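You operate a simulated robot arm through the tools that you are given. There is no shell and no other tool. Be economical: measure what you need, move in short steps, check, and stop when the job is done.

Carry out the task below with a simulated robot arm. There is one attempt and no reset: what you move stays moved.

Task
Put things in order on the top of the game board. At the end: the cream jar (marked "CLIPS") from the top of the game board stands where the red rolled mat stood; the purple brush from the top of the game board is on the beige wooden board; the black nozzle from the top of the game board stands where the cream jar stood; the red rolled mat from the top of the game board stands where the orange wiping pad stood; the orange wiping pad from the top of the game board stands where the purple brush stood; whatever was shut is shut again. Leave all else as you found it, and nothing knocked over.

It is judged by the outcome, as a careful person would: the job done as asked, and still so three seconds after it is handed in. It fails if anything else is knocked over, pushed out of place, dropped, spilled or broken.

Robot
A 6-joint arm with a two-finger parallel gripper, fixed in place. Base frame: the origin is at the foot of the arm, x ahead of it, y to its left, z up; the work surface is at about z = 0. Lengths are in m, angles in rad, forces in N, time in s.
With the tool pointing down near the work surface it reaches from about 0.14 to 0.58 m from the base axis. Its first joint turns from -1.152 to 1.152 rad. Payload 2.1 kg.
The TCP is the grasp point between the finger pads, 0.03 m short of the fingertips. In the tool frame z runs along the fingers and y along their closing line. The gripper opens to 0.094 m. The fingers are 0.028 m wide and 0.01 m thick; the gripper's body (0.05 by 0.096 m) begins 0.055 m behind the TCP.
Orientation is told as [roll, pitch, yaw] about the base's x, y, z axes, in that order, counted from this pose: with the fingers straight down and closing along the base's y, the tool's x points along the base's -x, its y along +y and its z along -z.

Tools
- The arm moves only by the tool play_rows. Its arguments are lists of equal length, an entry for each row: "gripper": the closure, from 0 (fully open) to 1 (shut); "delta_pos": the shift along the tool's x, y, z in mm, a list of three; "delta_rot": the turn, a rotation vector about the tool's x, y, z in rad, a list of three. In form: {"gripper": [gripper, ...], "delta_pos": [[x, y, z], ...], "delta_rot": [[wx, wy, wz], ...]}. A call has 1 to 12 rows; each row is the pose to reach, as a shift and turn from the pose commanded when the call began, along the tool's axes at that moment. Each row takes 0.2 s and may step no farther than 0.05 m and 0.15 rad from the row before; otherwise, or with a gripper value out of range, the whole call is refused. Where a pose cannot be reached the arm comes as near as it can. A force on the tool above 40 N (or 10 N above the force at the start of the call, whichever is more), or a blocked arm, ends the call early, and 0.2 s more pass. The fingers move at their own pace (about 0.072 m/s each) and stop on an object; they squeeze with about 33 N. The grip force told is the motor's: it shows also when the fingers shut on nothing. Time passes only in rows, and 0.2 s behind the last, so rows that repeat a pose let the fingers close. It gives the time, the measured TCP pose, the force on the tool (base axes), the opening and the grip force at its end, in the units of the frame above (readings bear some noise).
- Cameras (640 x 400 px; columns grow to the right, rows downward): "scene" is fixed at [0.0338, -0.3482, 0.4854]; the picture's right is [0.89, -0.46, 0.00], its down [-0.25, -0.48, -0.84] and it looks along [0.39, 0.75, -0.54] (base axes); focal length 214 px, centre (320, 200). "wrist" rides on the gripper at [-0.037, 0, -0.058] in the tool frame; the picture's right is [0.00, -1.00, 0.00], its down [0.97, 0.00, -0.24] and it looks along [0.24, 0.00, 0.97] (tool axes); focal length 218 px, centre (320, 200).
- grab_frame(camera): a new picture of that camera. The clock stands still meanwhile.
- locate(camera, pixels): for up to 12 pixels [column, row] of the newest picture of that camera ("zoom" is the newest enlarged one), the place [x, y, z] in the base frame of the surface seen there, good to about 0.003 m, but the place of the scene camera against the robot may be out by one fixed shift of up to 0.018 m in any direction. The clock stands still meanwhile.
- enlarge(camera, box): a new picture of the part [left, top, right, bottom] of that camera's present view, enlarged. The clock stands still meanwhile.
- job_done(): hands the job in; it is judged then, once.

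Work in short steps. Measure before you move; look again where a grasp or a placing could have gone wrong, and mend it. You have 80 turns and 34 pictures in all, those below and enlarged ones among them. Open the gripper and draw the arm clear of the work before you hand the job in, unless the task says otherwise; then end with one line.

The tools are called after "Call:" as name(argument=value, ...) on one line, values as JSON. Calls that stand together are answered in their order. play_rows: Moves the arm, as the interface text tells. Its arguments: {"type":"object","properties":{"gripper":{"type":"array","items":{"type":"number"}},"delta_pos":{"type":"array","items":{"type":"array","items":{"type":"number"}}},"delta_rot":{"type":"array","items":{"type":"array","items":{"type":"number"}}}},"required":["gripper","delta_pos","delta_rot"]} The other tools are called the same way: grab_frame (camera) takes a picture; locate (camera, pixels) gives the place of the surface under pixels of a picture; enlarge (camera, box) takes an enlarged picture of a part of a camera's view; job_done () hands the job in.

At the start:

```text
clock: 0.0
position: [0.2871, 0.1079, 0.3612]
tcp_rot: [0.002, -0.001, 0.0]
ft_force: [1.0, -0.3, -0.3]
opening: 0.0942
grasp_force: 0.1
```

scene: 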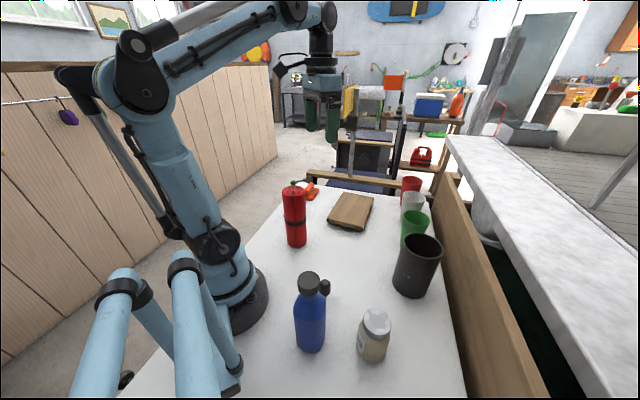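
wrist: 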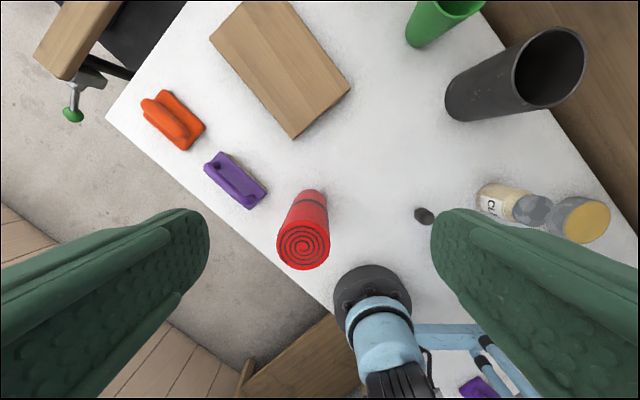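

The wrist view shows the orange pad (172,120), purple brush (235,180), red mat (303,230), a small black item (424,215) and the jar (505,200). I'll measure these points and enlarge the parts I'm unsure of.

Call:
locate(camera="wrist", pixels=[[172, 120], [235, 180], [303, 245], [424, 215], [495, 200], [530, 208], [585, 220], [280, 70], [300, 130], [250, 10], [350, 90], [212, 40]])

Call:
enlarge(camera="wrist", box=[380, 130, 640, 290])

Call:
enlarge(camera="scene", box=[220, 160, 480, 400])

```text
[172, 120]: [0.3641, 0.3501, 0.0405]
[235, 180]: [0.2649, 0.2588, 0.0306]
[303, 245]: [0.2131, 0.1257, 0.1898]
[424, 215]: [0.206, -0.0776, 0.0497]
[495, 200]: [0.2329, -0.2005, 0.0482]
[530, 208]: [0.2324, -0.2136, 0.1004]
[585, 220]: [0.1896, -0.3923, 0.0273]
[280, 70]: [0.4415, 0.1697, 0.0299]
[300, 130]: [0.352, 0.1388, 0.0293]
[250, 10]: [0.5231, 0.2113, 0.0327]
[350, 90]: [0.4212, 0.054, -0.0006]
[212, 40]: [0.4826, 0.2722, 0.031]
```

```text
2.46 times, centred on (510, 210) of wrist
```

zoom: 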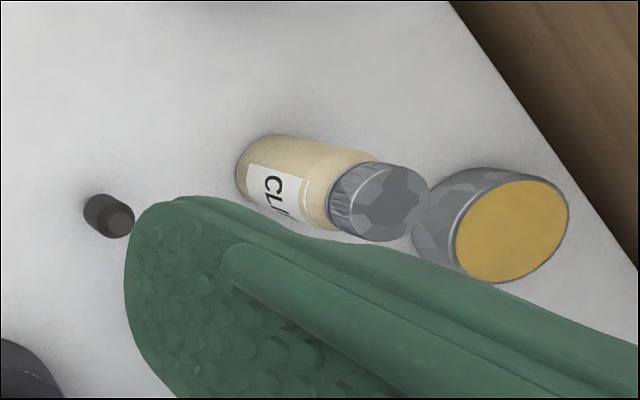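

```text
1.67 times, centred on (350, 280) of scene
```

zoom: 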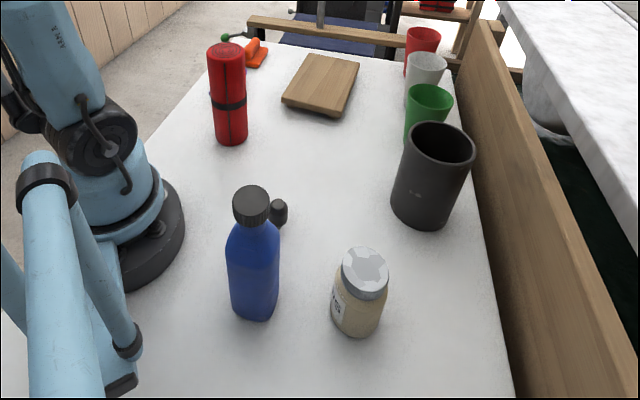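

The chain can go in the order brush, pad, mat, jar, nozzle with no buffer spot. I'll locate the bottle, the nozzle and the mat in the scene zoom.

Call:
locate(camera="zoom", pixels=[[251, 195], [255, 290], [279, 208], [279, 222], [226, 50], [230, 130], [365, 270], [357, 320], [320, 85], [255, 55], [430, 200]])

Call:
locate(camera="wrist", pixels=[[277, 245], [330, 240], [303, 220], [303, 269], [313, 192], [164, 93], [205, 132], [148, 120], [186, 150], [215, 155], [267, 188], [247, 208]])

```text
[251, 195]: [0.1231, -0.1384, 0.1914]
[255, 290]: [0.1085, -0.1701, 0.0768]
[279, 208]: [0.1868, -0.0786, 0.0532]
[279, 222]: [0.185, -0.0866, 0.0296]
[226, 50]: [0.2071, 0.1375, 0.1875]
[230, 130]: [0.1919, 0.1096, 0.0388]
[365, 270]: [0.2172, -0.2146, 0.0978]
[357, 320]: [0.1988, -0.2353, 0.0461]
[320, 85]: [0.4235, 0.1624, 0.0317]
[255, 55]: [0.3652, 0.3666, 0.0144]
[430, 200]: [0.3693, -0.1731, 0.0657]
```

```text
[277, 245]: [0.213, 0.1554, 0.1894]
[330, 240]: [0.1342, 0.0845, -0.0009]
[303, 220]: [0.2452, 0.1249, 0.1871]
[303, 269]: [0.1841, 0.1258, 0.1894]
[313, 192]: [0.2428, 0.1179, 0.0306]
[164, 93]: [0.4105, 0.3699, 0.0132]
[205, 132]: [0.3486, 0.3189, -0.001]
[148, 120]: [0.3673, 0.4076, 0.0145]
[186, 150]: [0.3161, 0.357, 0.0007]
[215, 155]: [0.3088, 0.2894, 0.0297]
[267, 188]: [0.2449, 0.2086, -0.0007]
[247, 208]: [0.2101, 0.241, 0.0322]
```

The mat stands at (0.214, 0.125) and is 0.19 tall. The brush is near (0.26, 0.25). I'll hover above the brush, staying higher than the mat, to view it closely.

Call:
play_rows(gripper=[0, 0, 0, 0, 0, 0], delta_pos=[[5, 35, 10], [10, 70, 30], [15, 105, 60], [22, 140, 90], [22, 147, 111], [22, 147, 111]], delta_rot=[[0, 0, 0], [0, 0, 0], [0, 0, 0], [0, 0, 0], [0, 0, 0], [0, 0, 0]])

Call:
grab_frame(camera="wrist")

```text
clock: 1.4
position: [0.2667, 0.2536, 0.2512]
tcp_rot: [0.002, 0.0, 0.001]
ft_force: [-0.2, -0.4, -0.2]
opening: 0.0942
grasp_force: 0.0
```

```text
29 pictures are left
```

wrist: 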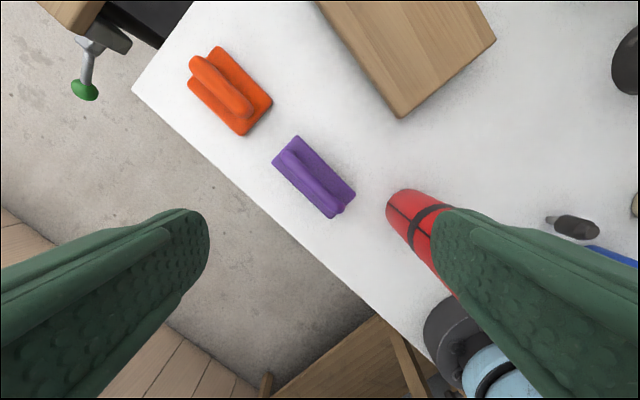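

The brush (315,177) and pad (230,90) both show clearly. I'll measure their corners and handles, and the wooden board's edges.

Call:
locate(camera="wrist", pixels=[[297, 137], [355, 192], [333, 218], [273, 160], [290, 158], [337, 206], [315, 183], [304, 152], [401, 116], [494, 40], [320, 5], [440, 30]])

Call:
locate(camera="wrist", pixels=[[216, 47], [272, 101], [240, 134], [189, 83], [196, 62], [247, 115], [221, 88], [228, 80], [132, 90], [300, 250], [413, 195], [190, 5]])

Call:
enlarge(camera="wrist", box=[180, 30, 380, 230])

```text
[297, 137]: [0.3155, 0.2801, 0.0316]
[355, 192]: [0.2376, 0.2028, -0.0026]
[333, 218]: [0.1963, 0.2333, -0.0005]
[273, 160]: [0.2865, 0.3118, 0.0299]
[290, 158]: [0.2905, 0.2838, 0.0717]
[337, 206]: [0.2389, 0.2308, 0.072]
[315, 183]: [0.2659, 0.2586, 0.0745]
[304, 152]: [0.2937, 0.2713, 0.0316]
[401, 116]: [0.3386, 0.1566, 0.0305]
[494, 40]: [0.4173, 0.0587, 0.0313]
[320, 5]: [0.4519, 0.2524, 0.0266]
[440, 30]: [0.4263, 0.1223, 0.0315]
```

```text
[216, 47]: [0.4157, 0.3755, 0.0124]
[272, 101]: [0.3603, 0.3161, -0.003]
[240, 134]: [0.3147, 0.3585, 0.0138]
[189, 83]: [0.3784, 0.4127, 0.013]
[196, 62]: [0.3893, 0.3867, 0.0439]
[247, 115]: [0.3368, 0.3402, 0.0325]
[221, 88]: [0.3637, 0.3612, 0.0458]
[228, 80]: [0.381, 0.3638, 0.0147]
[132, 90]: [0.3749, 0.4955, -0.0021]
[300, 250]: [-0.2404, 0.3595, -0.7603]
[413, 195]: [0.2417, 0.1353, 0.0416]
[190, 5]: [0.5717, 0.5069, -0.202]
```

```text
2.00 times, centred on (280, 130) of wrist
```

zoom: 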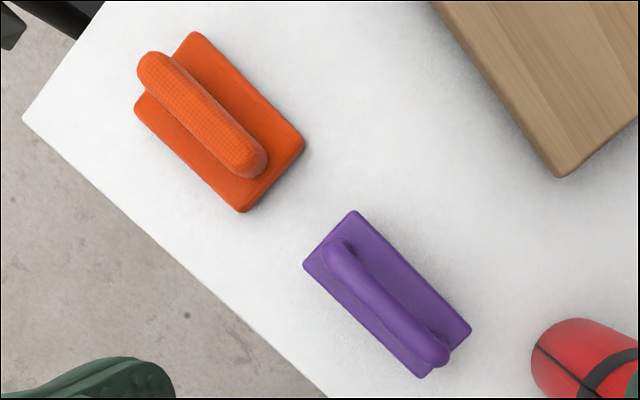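

The brush handle is centred near (0.265, 0.257), lies at about 46° and tops out at z 0.074; its plate top is at 0.031. I'll yaw by +0.8 and descend partway.

Call:
play_rows(gripper=[0, 0, 0, 0, 0, 0, 0], delta_pos=[[0, 1, 10], [0, 2, 30], [1, 3, 50], [1, 3, 70], [1, 3, 90], [1, 3, 110], [1, 3, 110]], delta_rot=[[0, 0, -0.14], [0, 0, -0.28], [0, 0, -0.42], [0, 0, -0.56], [0, 0, -0.69], [0, 0, -0.79], [0, 0, -0.79]])

Call:
grab_frame(camera="wrist")

```text
clock: 3.0
position: [0.2643, 0.259, 0.1418]
tcp_rot: [0.001, -0.001, 0.793]
ft_force: [-0.1, 0.5, -0.1]
opening: 0.0942
grasp_force: 0.0
```

```text
27 pictures are left
```

wrist: 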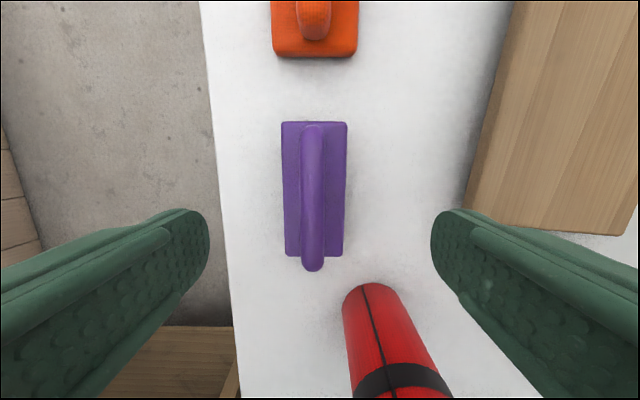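

The brush is aligned with the tool. I'll locate the handle precisely, and its corners as the target for the pad.

Call:
locate(camera="wrist", pixels=[[312, 135], [312, 200], [312, 262], [301, 190], [323, 190], [284, 124], [345, 124], [341, 253], [287, 253], [370, 285], [464, 200], [622, 230]])

```text
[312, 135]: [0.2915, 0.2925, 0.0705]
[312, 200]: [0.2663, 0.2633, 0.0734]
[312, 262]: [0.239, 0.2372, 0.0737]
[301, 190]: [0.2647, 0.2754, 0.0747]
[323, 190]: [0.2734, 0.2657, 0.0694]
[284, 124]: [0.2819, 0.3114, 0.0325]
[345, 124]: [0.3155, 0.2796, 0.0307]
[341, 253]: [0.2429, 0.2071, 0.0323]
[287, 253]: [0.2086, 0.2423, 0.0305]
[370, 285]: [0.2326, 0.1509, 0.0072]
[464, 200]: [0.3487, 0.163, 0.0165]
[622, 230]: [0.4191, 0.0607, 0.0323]
```

The brush centre is (0.262, 0.260), lying at 45°. I'll descend to z ≈ 0.066 with a 2 mm lateral fix, then close.

Call:
play_rows(gripper=[0, 0, 0, 0, 0.6, 1, 1, 1, 1], delta_pos=[[0, 2, 25], [0, 2, 50], [0, 2, 76], [0, 2, 76], [0, 2, 76], [0, 2, 76], [0, 2, 76], [0, 2, 76], [0, 2, 76]], delta_rot=[[0, 0, 0], [0, 0, 0], [0, 0, 0], [0, 0, 0], [0, 0, 0], [0, 0, 0], [0, 0, 0], [0, 0, 0], [0, 0, 0]])

```text
clock: 5.0
position: [0.2636, 0.259, 0.0663]
tcp_rot: [0.0, -0.002, 0.791]
ft_force: [-0.9, 0.1, -0.3]
opening: 0.0193
grasp_force: 33.0
```

The brush is held at a 19 mm opening. I'll lift it 80 mm and carry it above the wooden board, around (0.44, 0.165).

Call:
play_rows(gripper=[1, 1, 1, 1, 1, 1, 1, 1, 1], delta_pos=[[0, 0, -30], [0, 0, -60], [0, 0, -80], [-10, -38, -80], [-22, -76, -80], [-34, -114, -80], [-46, -152, -80], [-57, -190, -80], [-57, -190, -80]], delta_rot=[[0, 0, 0], [0, 0, 0], [0, 0, 0], [0, 0, 0], [0, 0, 0], [0, 0, 0], [0, 0, 0], [0, 0, 0], [0, 0, 0]])

Call:
grab_frame(camera="wrist")

```text
clock: 7.0
position: [0.4397, 0.1637, 0.1418]
tcp_rot: [0.0, -0.004, 0.791]
ft_force: [0.1, 0.5, -0.5]
opening: 0.0195
grasp_force: 32.7
```

```text
26 pictures are left
```

wrist: 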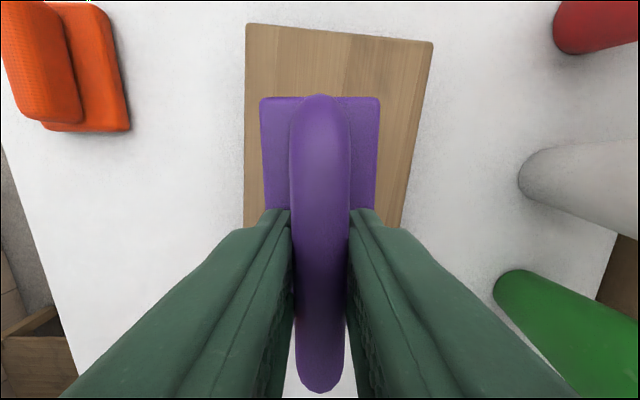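

I'll check the board's visible corners against the brush.

Call:
locate(camera="wrist", pixels=[[248, 26], [430, 44], [246, 190], [408, 180], [340, 60]])

```text
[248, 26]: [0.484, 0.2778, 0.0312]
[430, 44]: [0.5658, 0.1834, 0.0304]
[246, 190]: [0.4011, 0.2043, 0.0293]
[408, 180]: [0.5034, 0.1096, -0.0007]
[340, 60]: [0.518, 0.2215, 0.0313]
```

The board centre is (0.452, 0.169), so the brush is well inside it. I'll lower 45 mm.

Call:
play_rows(gripper=[1, 1, 1, 1], delta_pos=[[-6, 0, 20], [-6, 0, 38], [-6, 0, 43], [-6, 0, 45]], delta_rot=[[0, 0, 0], [0, 0, 0], [0, 0, 0], [0, 0, 0]])

```text
clock: 8.0
position: [0.443, 0.1711, 0.1007]
tcp_rot: [-0.001, 0.0, 0.791]
ft_force: [-0.9, 0.1, -0.6]
opening: 0.0193
grasp_force: 32.7
```

No contact yet at z 0.1007, and contact is expected near 0.097. I'll lower in small steps.

Call:
play_rows(gripper=[1, 1, 1], delta_pos=[[0, 0, 2], [0, 0, 3.5], [0, 0, 3.5]], delta_rot=[[0, 0, 0], [0, 0, 0], [0, 0, 0]])

```text
clock: 8.8
position: [0.4425, 0.1713, 0.0972]
tcp_rot: [0.002, -0.001, 0.791]
ft_force: [-1.6, -0.6, 28.6]
opening: 0.0198
grasp_force: 32.8
```

There is contact (28 N). I'll ease up 1 mm, open and rise.

Call:
play_rows(gripper=[1, 0.5, 0, 0, 0, 0, 0], delta_pos=[[0, 0, -1], [0, 0, -1], [0, 0, -1], [0, 0, -1], [0, 0, -30], [0, 0, -70], [0, 0, -110]], delta_rot=[[0, 0, 0], [0, 0, 0], [0, 0, 0], [0, 0, 0], [0, 0, 0], [0, 0, 0], [0, 0, 0]])

Call:
grab_frame(camera="wrist")

```text
clock: 10.4
position: [0.4421, 0.1715, 0.2061]
tcp_rot: [0.001, -0.001, 0.791]
ft_force: [0.4, -0.2, -0.1]
opening: 0.094
grasp_force: 0.1
```

```text
25 pictures are left
```

wrist: 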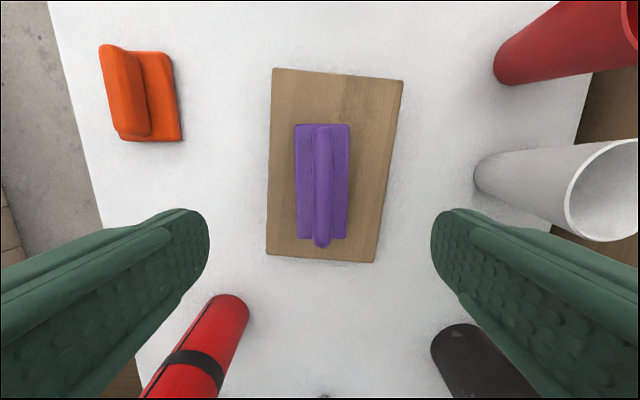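

The brush is standing on the board. Next I'll hover over the pad near (0.364, 0.365).

Call:
play_rows(gripper=[0, 0, 0, 0, 0, 0, 0], delta_pos=[[-16, 38, 0], [-32, 77, 0], [-48, 115, 20], [-64, 153, 40], [-83, 192, 60], [-83, 192, 66], [-83, 192, 66]], delta_rot=[[0, 0, 0.07], [0, 0, 0.07], [0, 0, 0.07], [0, 0, 0.07], [0, 0, 0.07], [0, 0, 0.07], [0, 0, 0.07]])

Call:
grab_frame(camera="wrist")

```text
clock: 12.0
position: [0.3652, 0.3645, 0.1412]
tcp_rot: [-0.001, -0.002, 0.72]
ft_force: [0.4, 0.1, 0.6]
opening: 0.094
grasp_force: 0.0
```

```text
24 pictures are left
```

wrist: 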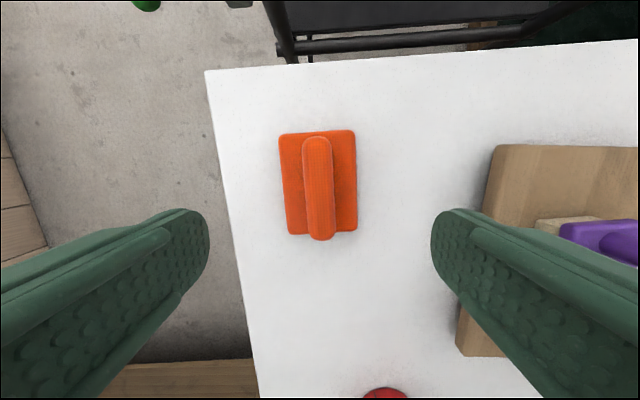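

The pad is nearly aligned with the tool. I'll locate its corners and handle.

Call:
locate(camera="wrist", pixels=[[281, 136], [354, 132], [355, 228], [289, 232], [317, 145], [320, 190], [321, 230], [306, 190], [333, 190], [346, 180], [207, 72], [250, 300]])

```text
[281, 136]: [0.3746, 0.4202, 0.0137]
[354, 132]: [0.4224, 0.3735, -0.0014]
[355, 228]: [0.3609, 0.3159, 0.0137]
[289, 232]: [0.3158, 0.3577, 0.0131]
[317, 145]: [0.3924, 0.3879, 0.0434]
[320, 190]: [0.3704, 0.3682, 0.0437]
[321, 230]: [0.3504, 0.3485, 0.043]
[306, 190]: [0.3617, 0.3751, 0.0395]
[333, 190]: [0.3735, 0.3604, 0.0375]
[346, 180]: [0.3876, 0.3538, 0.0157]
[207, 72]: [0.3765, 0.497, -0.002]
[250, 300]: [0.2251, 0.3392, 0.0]
```

The pad is centred at about (0.3665, 0.367) and 44°; its handle top is at 0.044 and plate top at 0.014. I'll descend to TCP z 0.048, so the tips are at 0.018, and grip the handle.

Call:
play_rows(gripper=[0, 0, 0, 0, 0.6, 1, 1, 1, 1], delta_pos=[[-3, 0, 40], [-3, 0, 75], [-3, 0, 93], [-3, 0, 93], [-3, 0, 93], [-3, 0, 93], [-3, 0, 93], [-3, 0, 93], [-3, 0, 93]], delta_rot=[[0, 0, -0.04], [0, 0, -0.04], [0, 0, -0.04], [0, 0, -0.04], [0, 0, -0.04], [0, 0, -0.04], [0, 0, -0.04], [0, 0, -0.04], [0, 0, -0.04]])

```text
clock: 14.0
position: [0.3678, 0.3658, 0.0469]
tcp_rot: [-0.001, -0.001, 0.76]
ft_force: [0.5, -0.4, 0.2]
opening: 0.0255
grasp_force: 32.7
```

The pad is held at a 25.5 mm opening. I'll lift it and carry it to above the brush's old spot at (0.2625, 0.260).

Call:
play_rows(gripper=[1, 1, 1, 1, 1, 1, 1, 1], delta_pos=[[0, 0, -30], [0, 0, -60], [30, -1, -60], [65, -2, -60], [100, -3, -60], [130, -4, -60], [149, -4.5, -60], [149, -4.5, -60]], delta_rot=[[0, 0, 0], [0, 0, 0], [0, 0, 0], [0, 0, 0], [0, 0, 0], [0, 0, 0], [0, 0, 0], [0, 0, 0]])

Call:
grab_frame(camera="wrist")

```text
clock: 15.8
position: [0.2631, 0.2592, 0.1077]
tcp_rot: [0.0, -0.001, 0.758]
ft_force: [0.8, -0.2, -1.8]
opening: 0.0256
grasp_force: 33.2
```

```text
23 pictures are left
```

wrist: 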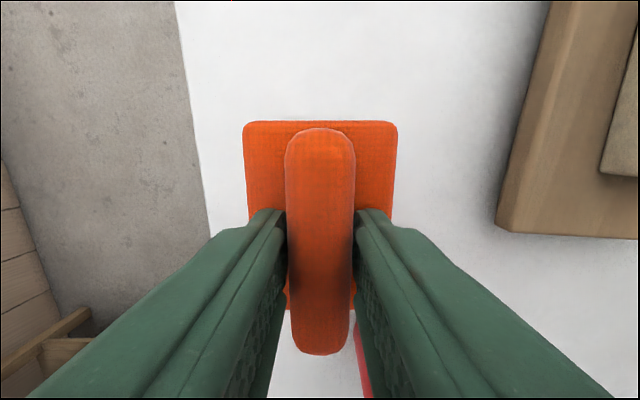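

The pad is square in the grip and over the spot. I'll lower it about 60 mm until contact.

Call:
play_rows(gripper=[1, 1, 1, 1], delta_pos=[[0, 0, 30], [0, 0, 55], [0, 0, 59.5], [0, 0, 60.5]], delta_rot=[[0, 0, -0.02], [0, 0, -0.02], [0, 0, -0.02], [0, 0, -0.02]])

```text
clock: 16.8
position: [0.2617, 0.2612, 0.0482]
tcp_rot: [0.0, -0.002, 0.78]
ft_force: [-0.3, 0.1, 0.0]
opening: 0.0256
grasp_force: 33.3
```

It is within about 1 mm of the surface. I'll make the final small descent to touch.

Call:
play_rows(gripper=[1, 1, 1], delta_pos=[[0, 0, 1], [0, 0, 2], [0, 0, 2]], delta_rot=[[0, 0, 0], [0, 0, 0], [0, 0, 0]])

```text
clock: 17.4
position: [0.2619, 0.2599, 0.0467]
tcp_rot: [0.0, 0.0, 0.781]
ft_force: [-0.5, -0.5, 13.4]
opening: 0.0258
grasp_force: 32.6
stopped in row 2: the force on the tool passed its limit (the readings are from after the stop); the commanded pose is now the measured one
```

It is down. I'll release it, rise above mat height, and look.

Call:
play_rows(gripper=[0.5, 0, 0, 0, 0, 0, 0, 0, 0], delta_pos=[[0, 0, 0], [0, 0, 0], [0, 0, 0], [0, 0, -30], [0, 0, -70], [0, 0, -115], [0, 0, -160], [0, 0, -210], [0, 0, -210]], delta_rot=[[0, 0, 0], [0, 0, 0], [0, 0, 0], [0, 0, 0], [0, 0, 0], [0, 0, 0], [0, 0, 0], [0, 0, 0], [0, 0, 0]])

Call:
grab_frame(camera="wrist")

```text
clock: 19.4
position: [0.2609, 0.2624, 0.258]
tcp_rot: [-0.001, 0.002, 0.781]
ft_force: [-0.1, 0.5, -0.4]
opening: 0.094
grasp_force: 0.1
```

```text
22 pictures are left
```

wrist: 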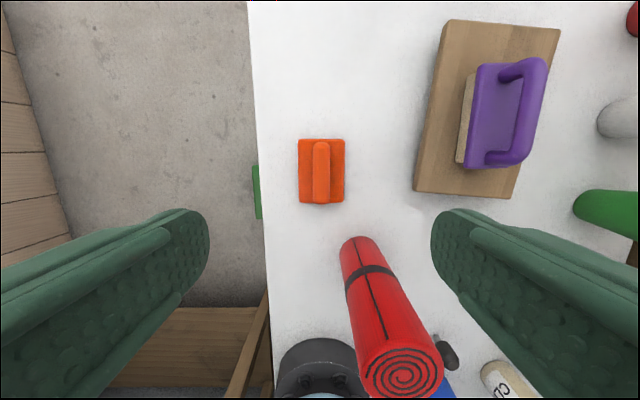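

The pad is placed. I'll move above the mat at (0.214, 0.125), keeping z 0.258.

Call:
play_rows(gripper=[0, 0, 0, 0, 0], delta_pos=[[40, -20, -3], [80, -40, -3], [115, -55, -3], [130, -64, -3], [130, -64, -3]], delta_rot=[[0, 0, 0], [0, 0, 0], [0, 0, 0], [0, 0, 0], [0, 0, 0]])

Call:
grab_frame(camera="wrist")

```text
clock: 20.6
position: [0.2123, 0.126, 0.2601]
tcp_rot: [0.001, -0.001, 0.781]
ft_force: [-0.2, -0.1, -0.3]
opening: 0.0939
grasp_force: 0.0
```

```text
21 pictures are left
```

wrist: 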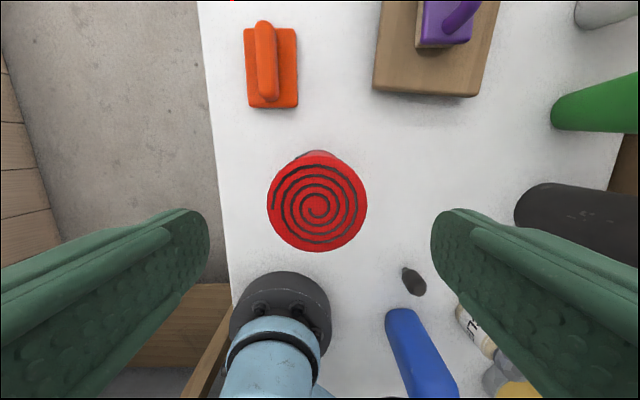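

I'll locate the mat's top rim and centre. I'll also check the bottle, nozzle and jar from here.

Call:
locate(camera="wrist", pixels=[[317, 204], [272, 204], [364, 204], [317, 160], [317, 247], [270, 70], [412, 285], [400, 315], [465, 310], [488, 345], [400, 283], [425, 283]])

```text
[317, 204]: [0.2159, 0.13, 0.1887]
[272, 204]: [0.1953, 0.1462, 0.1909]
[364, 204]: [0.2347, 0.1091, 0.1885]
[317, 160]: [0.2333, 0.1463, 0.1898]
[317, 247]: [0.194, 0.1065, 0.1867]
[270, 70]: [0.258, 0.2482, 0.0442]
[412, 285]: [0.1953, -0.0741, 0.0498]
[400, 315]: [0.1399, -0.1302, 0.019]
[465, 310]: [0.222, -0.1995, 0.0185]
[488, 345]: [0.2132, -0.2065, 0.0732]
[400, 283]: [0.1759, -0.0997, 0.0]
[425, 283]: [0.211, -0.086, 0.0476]
```

The mat centre is (0.2143, 0.127), about 57 mm across. I'll descend to z 0.155 and grip.

Call:
play_rows(gripper=[0, 0, 0, 0, 0, 1, 1, 1, 1], delta_pos=[[-2, -1, 25], [-2, -1, 50], [-2, -1, 75], [-2, -1, 104], [-2, -1, 104], [-2, -1, 104], [-2, -1, 104], [-2, -1, 104], [-2, -1, 104]], delta_rot=[[0, 0, 0], [0, 0, 0], [0, 0, 0], [0, 0, 0], [0, 0, 0], [0, 0, 0], [0, 0, 0], [0, 0, 0], [0, 0, 0]])

```text
clock: 22.6
position: [0.215, 0.1261, 0.1547]
tcp_rot: [0.0, 0.0, 0.779]
ft_force: [0.3, 1.1, -0.5]
opening: 0.0647
grasp_force: 33.1
```

The mat is held at an opening of 64.7 mm. I'll lift it 90 mm and carry it over to (0.3665, 0.367).

Call:
play_rows(gripper=[1, 1, 1, 1, 1, 1, 1, 1, 1, 1, 1, 1], delta_pos=[[0, 0, -25], [0, 0, -60], [0, 0, -90], [-20, 5, -90], [-60, 14, -90], [-100, 23, -90], [-140, 33, -90], [-180, 42, -90], [-220, 52, -90], [-255, 60, -90], [-277, 65, -90], [-277, 65, -90]], delta_rot=[[0, 0, 0], [0, 0, 0], [0, 0, 0], [0, 0, 0], [0, 0, 0], [0, 0, 0], [0, 0, 0], [0, 0, 0], [0, 0, 0], [0, 0, 0], [0, 0, 0], [0, 0, 0]])

Call:
grab_frame(camera="scene")

```text
clock: 25.2
position: [0.3672, 0.3661, 0.2441]
tcp_rot: [0.001, -0.001, 0.78]
ft_force: [0.6, -0.5, -0.6]
opening: 0.0645
grasp_force: 32.9
```

```text
20 pictures are left
```

scene: 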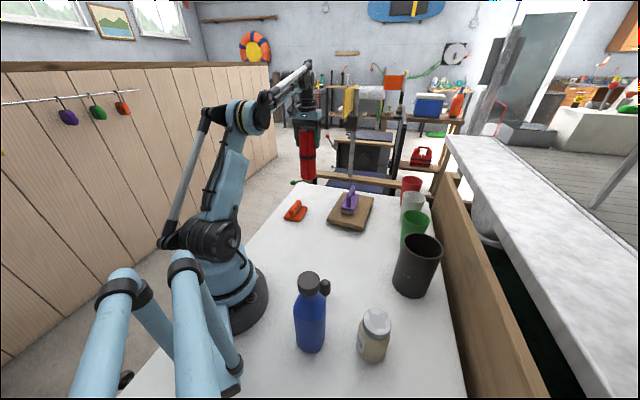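

The mat is upright above the pad's old spot. I'll lower it 88 mm, then touch down.

Call:
play_rows(gripper=[1, 1, 1, 1, 1], delta_pos=[[0, 0, 30], [0, 0, 60], [0, 0, 80], [0, 0, 87], [0, 0, 87]], delta_rot=[[0, 0, 0], [0, 0, 0], [0, 0, 0], [0, 0, 0], [0, 0, 0]])

Call:
play_rows(gripper=[1, 1, 1], delta_pos=[[0, 0, 1.5], [0, 0, 3], [0, 0, 3]], delta_rot=[[0, 0, 0], [0, 0, 0], [0, 0, 0]])

```text
clock: 26.4
position: [0.366, 0.3649, 0.1574]
tcp_rot: [0.0, 0.0, 0.778]
ft_force: [-0.3, -0.3, -1.4]
opening: 0.0642
grasp_force: 33.0
```

```text
clock: 27.2
position: [0.3678, 0.3651, 0.1543]
tcp_rot: [0.0, -0.001, 0.78]
ft_force: [0.0, -0.5, -2.0]
opening: 0.0643
grasp_force: 33.0
```

The TCP is at 0.1543 without contact, just under the grasp height of 0.1547. I'll creep down a little more.

Call:
play_rows(gripper=[1, 1, 1, 1], delta_pos=[[0, 0, 0.7], [0, 0, 1.4], [0, 0, 2.1], [0, 0, 2.8]], delta_rot=[[0, 0, 0], [0, 0, 0], [0, 0, 0], [0, 0, 0]])

```text
clock: 28.4
position: [0.3664, 0.3658, 0.1531]
tcp_rot: [-0.002, 0.001, 0.778]
ft_force: [-0.6, -0.1, 6.7]
opening: 0.0642
grasp_force: 32.4
stopped in row 4: the force on the tool passed its limit (the readings are from after the stop); the commanded pose is now the measured one
```

Contact. I'll open and rise straight up.

Call:
play_rows(gripper=[0.5, 0, 0, 0, 0, 0, 0, 0], delta_pos=[[0, 0, 0], [0, 0, 0], [0, 0, 0], [0, 0, -20], [0, 0, -50], [0, 0, -80], [0, 0, -110], [0, 0, -110]], delta_rot=[[0, 0, 0], [0, 0, 0], [0, 0, 0], [0, 0, 0], [0, 0, 0], [0, 0, 0], [0, 0, 0], [0, 0, 0]])

Call:
grab_frame(camera="wrist")

```text
clock: 30.2
position: [0.3677, 0.3666, 0.2621]
tcp_rot: [0.0, 0.001, 0.781]
ft_force: [0.2, 0.1, -0.2]
opening: 0.094
grasp_force: 0.0
```

```text
19 pictures are left
```

wrist: 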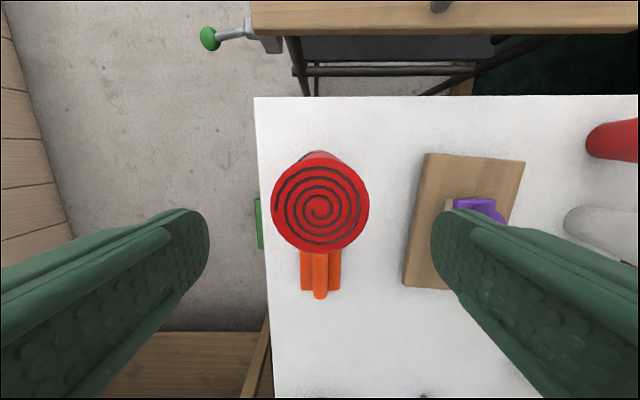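

The mat stands over the pad's old place. I'll travel toward the jar, rotating to yaw -0.61 on the way so the fingers close clear of the blue bottle.

Call:
play_rows(gripper=[0, 0, 0, 0, 0, 0, 0, 0, 0, 0, 0], delta_pos=[[35, -22, -15], [70, -45, -30], [105, -67, -30], [140, -89, -30], [176, -112, -30], [211, -134, -30], [246, -156, -30], [281, -178, -30], [317, -201, -30], [352, -223, -30], [352, -223, -30]], delta_rot=[[0, 0, 0.139], [0, 0, 0.278], [0, 0, 0.417], [0, 0, 0.556], [0, 0, 0.695], [0, 0, 0.834], [0, 0, 0.973], [0, 0, 1.112], [0, 0, 1.251], [0, 0, 1.39], [0, 0, 1.39]])

Call:
grab_frame(camera="wrist")

```text
clock: 32.6
position: [0.2728, -0.0411, 0.2942]
tcp_rot: [-0.002, -0.001, -0.611]
ft_force: [0.0, -0.4, 0.4]
opening: 0.094
grasp_force: 0.0
```

```text
18 pictures are left
```

wrist: 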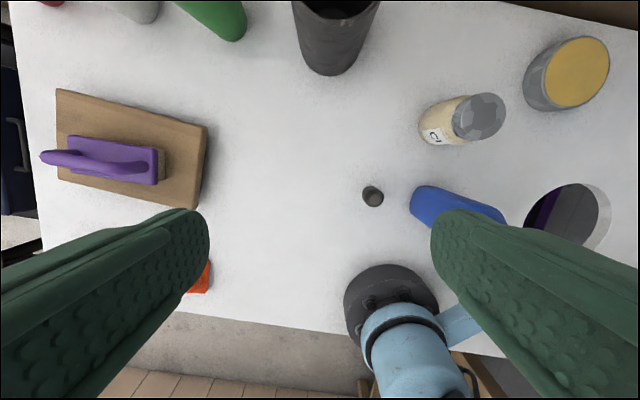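

I'll locate the jar, nozzle and bottle from here.

Call:
locate(camera="wrist", pixels=[[480, 117], [462, 105], [498, 130], [425, 125], [430, 140], [372, 190], [372, 200], [363, 195], [383, 195], [420, 195], [450, 195], [570, 70]])

```text
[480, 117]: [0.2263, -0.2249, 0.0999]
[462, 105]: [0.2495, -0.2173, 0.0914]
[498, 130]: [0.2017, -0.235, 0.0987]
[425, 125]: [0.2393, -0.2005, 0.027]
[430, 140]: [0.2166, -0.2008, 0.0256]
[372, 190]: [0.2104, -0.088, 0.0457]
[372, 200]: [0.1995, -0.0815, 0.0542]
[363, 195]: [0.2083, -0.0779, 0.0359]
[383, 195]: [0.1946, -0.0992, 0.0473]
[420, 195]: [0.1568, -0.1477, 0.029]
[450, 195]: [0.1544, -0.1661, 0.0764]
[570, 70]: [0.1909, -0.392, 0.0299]
```

The jar is near (0.226, -0.224). I'll move above it at z 0.25.

Call:
play_rows(gripper=[0, 0, 0, 0, 0, 0], delta_pos=[[-15, -42, 0], [-30, -84, 0], [-45, -126, 0], [-60, -160, 20], [-65, -177, 40], [-65, -177, 40]], delta_rot=[[0, 0, 0], [0, 0, 0], [0, 0, 0], [0, 0, 0], [0, 0, 0], [0, 0, 0]])

Call:
grab_frame(camera="wrist")

```text
clock: 34.0
position: [0.2252, -0.2243, 0.2536]
tcp_rot: [-0.003, 0.001, -0.61]
ft_force: [0.9, 1.1, 0.0]
opening: 0.0942
grasp_force: 0.0
```

```text
17 pictures are left
```

wrist: 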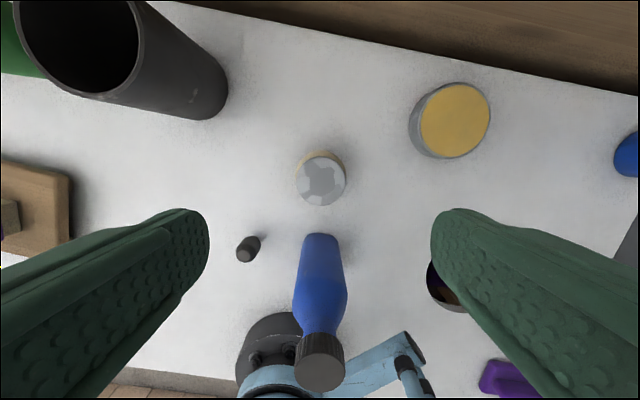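

The jar lid is at (320,180) and the bottle is on the tool-x side, as planned. I'll measure the lid, the bottle top and the nozzle.

Call:
locate(camera="wrist", pixels=[[320, 180], [298, 180], [343, 180], [320, 158], [320, 203], [320, 365], [298, 355], [342, 355], [320, 245], [244, 252], [256, 242], [237, 254]])

Call:
enlarge(camera="wrist", box=[220, 140, 380, 300])

```text
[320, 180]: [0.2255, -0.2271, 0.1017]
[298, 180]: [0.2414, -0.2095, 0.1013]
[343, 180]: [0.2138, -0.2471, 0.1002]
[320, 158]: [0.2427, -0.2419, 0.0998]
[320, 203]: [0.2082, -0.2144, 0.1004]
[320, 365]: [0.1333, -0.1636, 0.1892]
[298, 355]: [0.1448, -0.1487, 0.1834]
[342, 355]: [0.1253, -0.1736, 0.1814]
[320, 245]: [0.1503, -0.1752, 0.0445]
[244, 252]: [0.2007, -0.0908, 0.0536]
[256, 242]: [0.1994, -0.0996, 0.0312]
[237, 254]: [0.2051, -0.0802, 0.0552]
```

```text
2.50 times, centred on (300, 220) of wrist
```

zoom: 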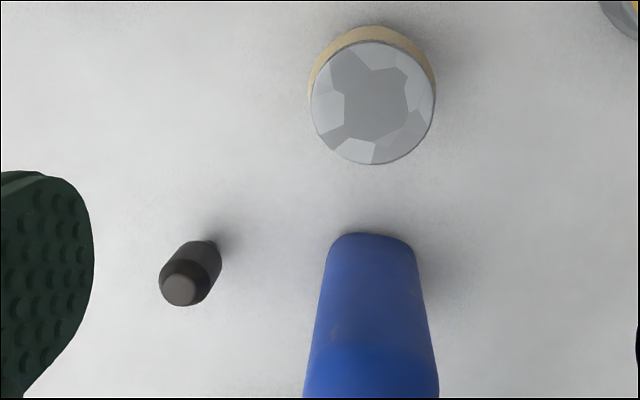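

The jar centre is (0.2262, -0.228), its top at 0.10 and the lid about 47 mm across. I'll descend to z 0.058, so the fingers bear on the body, and close.

Call:
play_rows(gripper=[0, 0, 0, 0, 0, 0, 0.6, 1, 1, 1, 1], delta_pos=[[-3, -2, 45], [-3, -2, 90], [-3, -2, 130], [-3, -2, 165], [-3, -2, 195], [-3, -2, 195], [-3, -2, 195], [-3, -2, 195], [-3, -2, 195], [-3, -2, 195], [-3, -2, 195]], delta_rot=[[0, 0, 0], [0, 0, 0], [0, 0, 0], [0, 0, 0], [0, 0, 0], [0, 0, 0], [0, 0, 0], [0, 0, 0], [0, 0, 0], [0, 0, 0], [0, 0, 0]])

```text
clock: 36.4
position: [0.2249, -0.2269, 0.0591]
tcp_rot: [-0.001, 0.002, -0.611]
ft_force: [-0.8, -0.5, -0.1]
opening: 0.0575
grasp_force: 32.3
```

The jar is held at 57.5 mm. I'll lift it 150 mm and carry it to above the mat's old spot at (0.2143, 0.127).

Call:
play_rows(gripper=[1, 1, 1, 1, 1, 1, 1, 1, 1, 1, 1, 1], delta_pos=[[0, 0, -45], [0, 0, -95], [0, 0, -140], [14, 35, -150], [44, 70, -150], [74, 106, -150], [104, 142, -150], [134, 178, -150], [162, 213, -150], [188, 249, -150], [212, 284, -150], [212, 284, -150]], delta_rot=[[0, 0, 0], [0, 0, 0], [0, 0, 0], [0, 0, 0], [0, 0, 0], [0, 0, 0], [0, 0, 0], [0, 0, 0], [0, 0, 0], [0, 0, 0], [0, 0, 0], [0, 0, 0]])

Call:
grab_frame(camera="scene")

```text
clock: 39.0
position: [0.2162, 0.1315, 0.2073]
tcp_rot: [-0.003, 0.002, -0.611]
ft_force: [0.2, 0.6, -2.5]
opening: 0.0579
grasp_force: 32.8
```

```text
15 pictures are left
```

scene: 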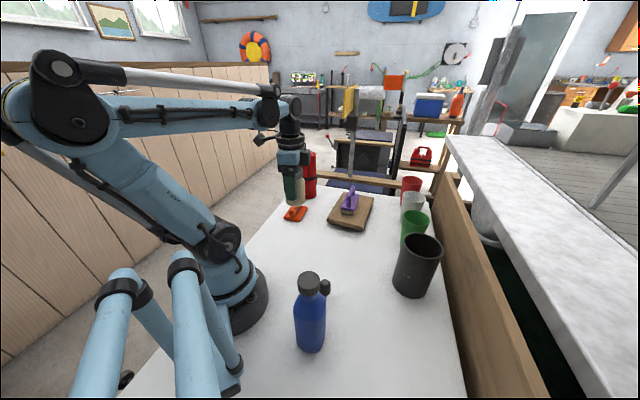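

The jar is held over the mat spot, about 4 mm off in y. I'll correct that and lower it.

Call:
play_rows(gripper=[1, 1, 1, 1, 1, 1], delta_pos=[[0, -3, 40], [0, -3, 80], [0, -3, 115], [0, -3, 138], [0, -3, 144], [0, -3, 144]], delta_rot=[[0, 0, 0], [0, 0, 0], [0, 0, 0], [0, 0, 0], [0, 0, 0], [0, 0, 0]])

Call:
play_rows(gripper=[1, 1, 1, 1, 1, 1], delta_pos=[[0, 0, 1], [0, 0, 2], [0, 0, 3], [0, 0, 4], [0, 0, 5], [0, 0, 6]], delta_rot=[[0, 0, 0], [0, 0, 0], [0, 0, 0], [0, 0, 0], [0, 0, 0], [0, 0, 0]])

```text
clock: 40.4
position: [0.2152, 0.1243, 0.0642]
tcp_rot: [-0.001, 0.002, -0.609]
ft_force: [-0.4, 0.1, -3.1]
opening: 0.0576
grasp_force: 33.1
```

```text
clock: 41.8
position: [0.2147, 0.1252, 0.0585]
tcp_rot: [-0.002, 0.002, -0.61]
ft_force: [0.2, -0.6, -2.8]
opening: 0.0579
grasp_force: 32.5
```

No contact yet at 0.0585. I'll creep further down.

Call:
play_rows(gripper=[1, 1, 1, 1, 1], delta_pos=[[0, 0, 0.7], [0, 0, 1.4], [0, 0, 2.1], [0, 0, 2.8], [0, 0, 3.5]], delta_rot=[[0, 0, 0], [0, 0, 0], [0, 0, 0], [0, 0, 0], [0, 0, 0]])

```text
clock: 43.0
position: [0.2152, 0.1263, 0.0547]
tcp_rot: [0.0, 0.0, -0.611]
ft_force: [7.3, -8.9, 26.7]
opening: 0.0576
grasp_force: 32.9
```

Contact at 27 N. I'll ease up 1.5 mm, open slowly and rise.

Call:
play_rows(gripper=[1, 1, 0.3, 0, 0, 0, 0, 0, 0, 0], delta_pos=[[0, 0, -1], [0, 0, -1.5], [0, 0, -1.5], [0, 0, -1.5], [0, 0, -1.5], [0, 0, -30], [0, 0, -70], [0, 0, -115], [0, 0, -160], [0, 0, -200]], delta_rot=[[0, 0, 0], [0, 0, 0], [0, 0, 0], [0, 0, 0], [0, 0, 0], [0, 0, 0], [0, 0, 0], [0, 0, 0], [0, 0, 0], [0, 0, 0]])

Call:
grab_frame(camera="wrist")

```text
clock: 45.2
position: [0.2145, 0.1239, 0.2555]
tcp_rot: [-0.002, 0.002, -0.611]
ft_force: [-0.3, -0.5, 0.0]
opening: 0.0936
grasp_force: 0.1
```

```text
14 pictures are left
```

wrist: 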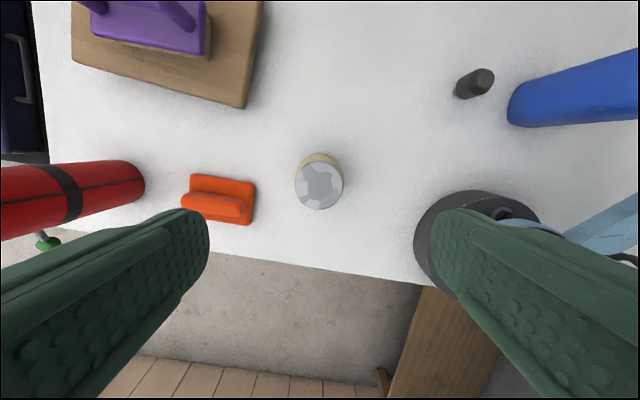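

Call:
locate(camera="wrist", pixels=[[296, 186], [343, 186], [319, 164], [319, 209], [319, 186], [484, 80], [462, 90]])

```text
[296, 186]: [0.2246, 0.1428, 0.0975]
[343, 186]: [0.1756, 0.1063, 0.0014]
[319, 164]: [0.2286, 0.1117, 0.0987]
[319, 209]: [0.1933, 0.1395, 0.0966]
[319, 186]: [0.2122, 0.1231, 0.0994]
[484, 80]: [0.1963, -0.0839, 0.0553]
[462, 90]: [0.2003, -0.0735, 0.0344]
```

The jar stands at the mat spot with its top centre near (0.212, 0.125). Next is the nozzle near (0.20, -0.085). I'll move above it, rotating to yaw 0.5 to keep clear of the bottle.

Call:
play_rows(gripper=[0, 0, 0, 0, 0, 0, 0, 0, 0, 0], delta_pos=[[-14, -23, 0], [-27, -45, 0], [-41, -68, 0], [-54, -90, 0], [-68, -112, 0], [-81, -135, 0], [-95, -157, 0], [-108, -180, 0], [-108, -180, 50], [-108, -180, 50]], delta_rot=[[0, 0, -0.14], [0, 0, -0.28], [0, 0, -0.42], [0, 0, -0.56], [0, 0, -0.7], [0, 0, -0.84], [0, 0, -0.98], [0, 0, -1.11], [0, 0, -1.11], [0, 0, -1.11]])

Call:
grab_frame(camera="wrist")

```text
clock: 47.4
position: [0.1987, -0.085, 0.2061]
tcp_rot: [0.0, 0.002, 0.498]
ft_force: [0.7, 0.2, 0.1]
opening: 0.094
grasp_force: 0.0
```

```text
13 pictures are left
```

wrist: 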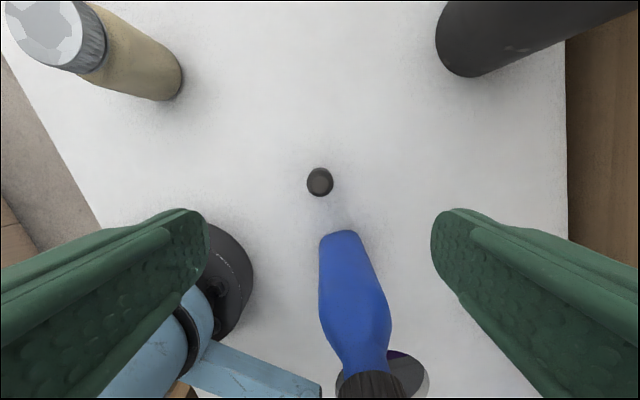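

The nozzle is centred at (320,182) with the bottle behind it. I'll enlarge and locate it.

Call:
enlarge(camera="wrist", box=[280, 140, 380, 240])

Call:
locate(camera="wrist", pixels=[[320, 184], [313, 184], [328, 184], [320, 172], [320, 193], [340, 234], [308, 178], [331, 178]])

```text
4.00 times, centred on (330, 190) of wrist
```

zoom: 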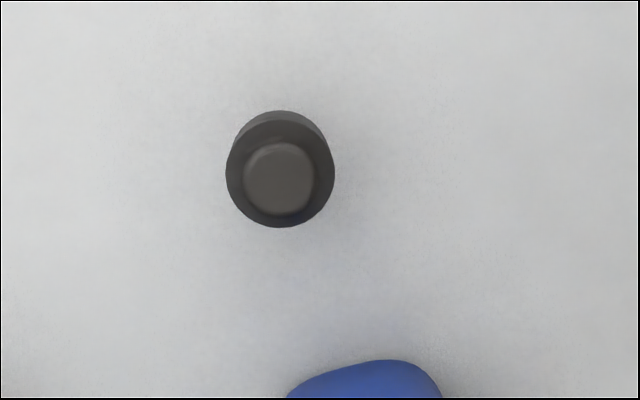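

```text
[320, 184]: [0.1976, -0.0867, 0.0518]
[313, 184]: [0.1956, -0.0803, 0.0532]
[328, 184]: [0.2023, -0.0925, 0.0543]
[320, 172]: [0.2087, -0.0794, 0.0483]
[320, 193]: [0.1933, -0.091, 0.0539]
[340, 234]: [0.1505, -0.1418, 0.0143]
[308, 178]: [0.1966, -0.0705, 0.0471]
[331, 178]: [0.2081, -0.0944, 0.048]
```

The nozzle centre is (0.200, -0.085), directly under the TCP. I'll descend to z 0.038 and close.

Call:
play_rows(gripper=[0.2, 0.2, 0.2, 0.2, 0.2, 0.2, 0.7, 1, 1, 1, 1], delta_pos=[[-1, 0, 40], [-1, 0, 80], [-1, 0, 120], [-1, 0, 150], [-1, 0, 168], [-1, 0, 168], [-1, 0, 168], [-1, 0, 168], [-1, 0, 168], [-1, 0, 168], [-1, 0, 168]], delta_rot=[[0, 0, 0], [0, 0, 0], [0, 0, 0], [0, 0, 0], [0, 0, 0], [0, 0, 0], [0, 0, 0], [0, 0, 0], [0, 0, 0], [0, 0, 0], [0, 0, 0]])

```text
clock: 49.8
position: [0.1986, -0.0836, 0.0385]
tcp_rot: [-0.001, 0.002, 0.499]
ft_force: [-0.6, 0.3, -0.3]
opening: 0.0264
grasp_force: 32.9
```

The nozzle is held at 26 mm. I'll lift it 120 mm and carry it to above the jar's old spot at (0.2262, -0.228).

Call:
play_rows(gripper=[1, 1, 1, 1, 1, 1, 1, 1, 1], delta_pos=[[0, 0, -40], [0, 0, -80], [0, 0, -120], [5, -30, -120], [14, -65, -120], [27, -100, -120], [38, -125, -120], [44.5, -140, -120], [44.5, -140, -120]], delta_rot=[[0, 0, 0], [0, 0, 0], [0, 0, 0], [0, 0, 0], [0, 0, 0], [0, 0, 0], [0, 0, 0], [0, 0, 0], [0, 0, 0]])

Call:
grab_frame(camera="wrist")

```text
clock: 51.8
position: [0.2283, -0.2272, 0.1564]
tcp_rot: [0.0, 0.002, 0.498]
ft_force: [-0.4, 0.0, -0.8]
opening: 0.0267
grasp_force: 33.2
```

```text
11 pictures are left
```

wrist: 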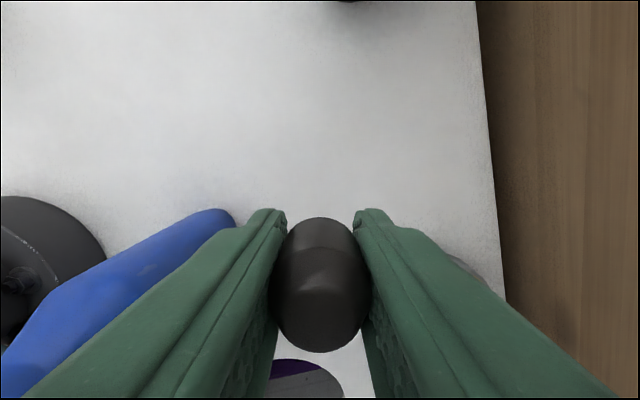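

The nozzle is upright and the area beneath it is clear. I'll lower it to just above the surface, then creep.

Call:
play_rows(gripper=[1, 1, 1, 1, 1, 1], delta_pos=[[1, 0, 40], [1, 0, 80], [1, 0, 108], [1, 0, 114], [1, 0, 116], [1, 0, 116]], delta_rot=[[0, 0, 0], [0, 0, 0], [0, 0, 0], [0, 0, 0], [0, 0, 0], [0, 0, 0]])

Call:
play_rows(gripper=[1, 1, 1, 1, 1], delta_pos=[[0, 0, 0.8], [0, 0, 1.6], [0, 0, 2.4], [0, 0, 3.2], [0, 0, 4]], delta_rot=[[0, 0, 0], [0, 0, 0], [0, 0, 0], [0, 0, 0], [0, 0, 0]])

```text
clock: 53.2
position: [0.2271, -0.23, 0.0433]
tcp_rot: [0.001, 0.003, 0.498]
ft_force: [-0.3, -0.1, 0.6]
opening: 0.0265
grasp_force: 33.1
```

```text
clock: 54.4
position: [0.2253, -0.2284, 0.0379]
tcp_rot: [0.001, 0.002, 0.5]
ft_force: [0.3, 0.3, 0.1]
opening: 0.0263
grasp_force: 33.1
```

I'm at the grasp height with no contact force yet. I'll creep a little further.

Call:
play_rows(gripper=[1, 1, 1, 1], delta_pos=[[0, 0, 0.6], [0, 0, 1.2], [0, 0, 1.8], [0, 0, 2.4]], delta_rot=[[0, 0, 0], [0, 0, 0], [0, 0, 0], [0, 0, 0]])

```text
clock: 55.4
position: [0.2263, -0.228, 0.0362]
tcp_rot: [0.001, 0.001, 0.499]
ft_force: [-1.9, 0.6, 28.8]
opening: 0.0264
grasp_force: 33.3
```

Contact. I'll ease up 1 mm, release and rise to z ≈ 0.28.

Call:
play_rows(gripper=[1, 0.5, 0.3, 0.3, 0.3, 0.3, 0.3, 0.3, 0.3, 0.3, 0.3], delta_pos=[[0, 0, -1], [0, 0, -1], [0, 0, -1], [0, 0, -1], [0, 0, -20], [0, 0, -60], [0, 0, -105], [0, 0, -150], [0, 0, -195], [0, 0, -240], [0, 0, -240]], delta_rot=[[0, 0, 0], [0, 0, 0], [0, 0, 0], [0, 0, 0], [0, 0, 0], [0, 0, 0], [0, 0, 0], [0, 0, 0], [0, 0, 0], [0, 0, 0], [0, 0, 0]])

Call:
grab_frame(camera="wrist")

Call:
grab_frame(camera="scene")

```text
clock: 57.8
position: [0.2283, -0.2303, 0.275]
tcp_rot: [0.0, 0.002, 0.499]
ft_force: [-0.2, -0.4, 0.4]
opening: 0.0656
grasp_force: 0.1
```

```text
10 pictures are left
```

wrist: 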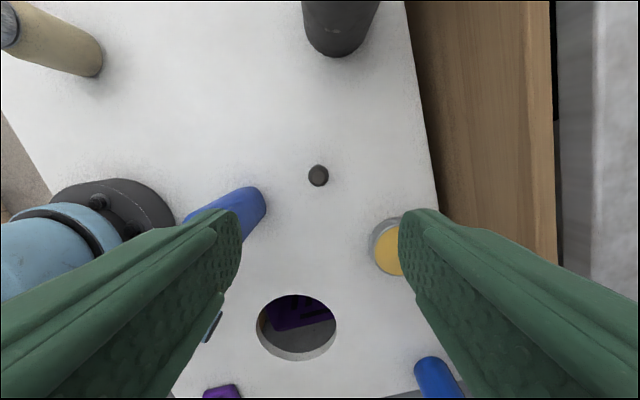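

```text
9 pictures are left
```

scene: 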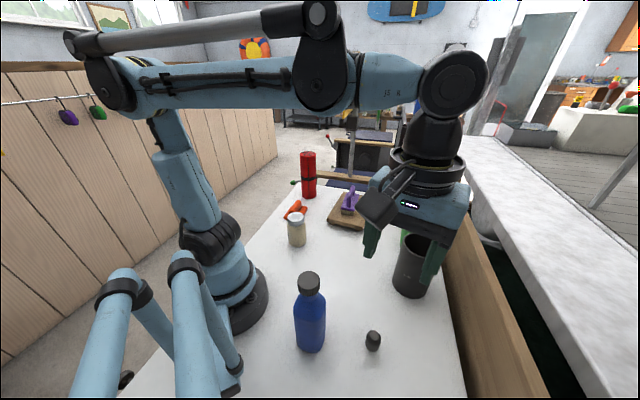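

All five items stand in their new places. I'll draw the arm up and away to the middle, then take a final look.

Call:
play_rows(gripper=[0, 0, 0, 0, 0, 0, 0, 0], delta_pos=[[0, 0, -40], [0, 0, -80], [-15, 35, -90], [-30, 70, -90], [-45, 105, -90], [-60, 140, -90], [-75, 175, -90], [-75, 175, -90]], delta_rot=[[0, 0, 0], [0, 0, 0], [0, 0, 0], [0, 0, 0], [0, 0, 0], [0, 0, 0], [0, 0, 0], [0, 0, 0]])

Call:
enlarge(camera="scene", box=[220, 140, 480, 400])

Call:
grab_frame(camera="wrist")

```text
clock: 59.6
position: [0.2084, -0.039, 0.3663]
tcp_rot: [0.0, 0.001, 0.499]
ft_force: [0.6, 0.0, -0.1]
opening: 0.094
grasp_force: 0.0
```

```text
1.54 times, centred on (350, 270) of scene
```

zoom: 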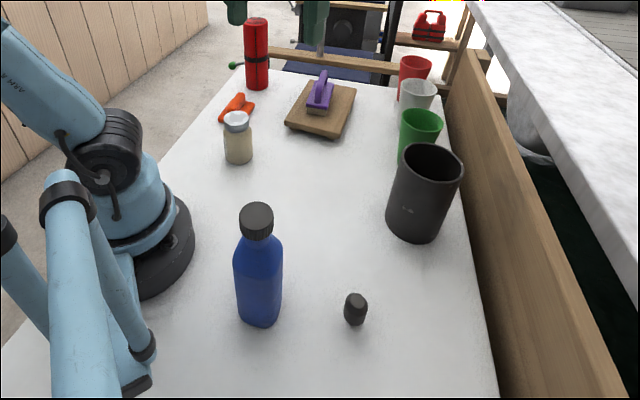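

```text
7 pictures are left
```

wrist: 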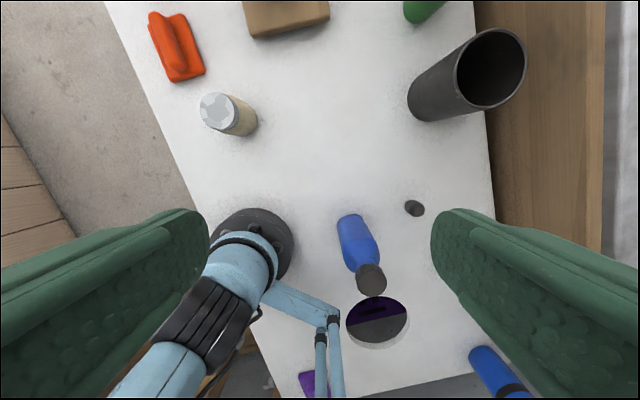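

Everything is upright and in place, the arm is clear and the gripper is open. I'm handing the job in.

Call:
job_done()

```text
The job is handed in.
```

The job is handed in: the brush is on the wooden board, and the pad, mat, jar and nozzle each stand in their assigned places. The last pictures showed nothing knocked over.
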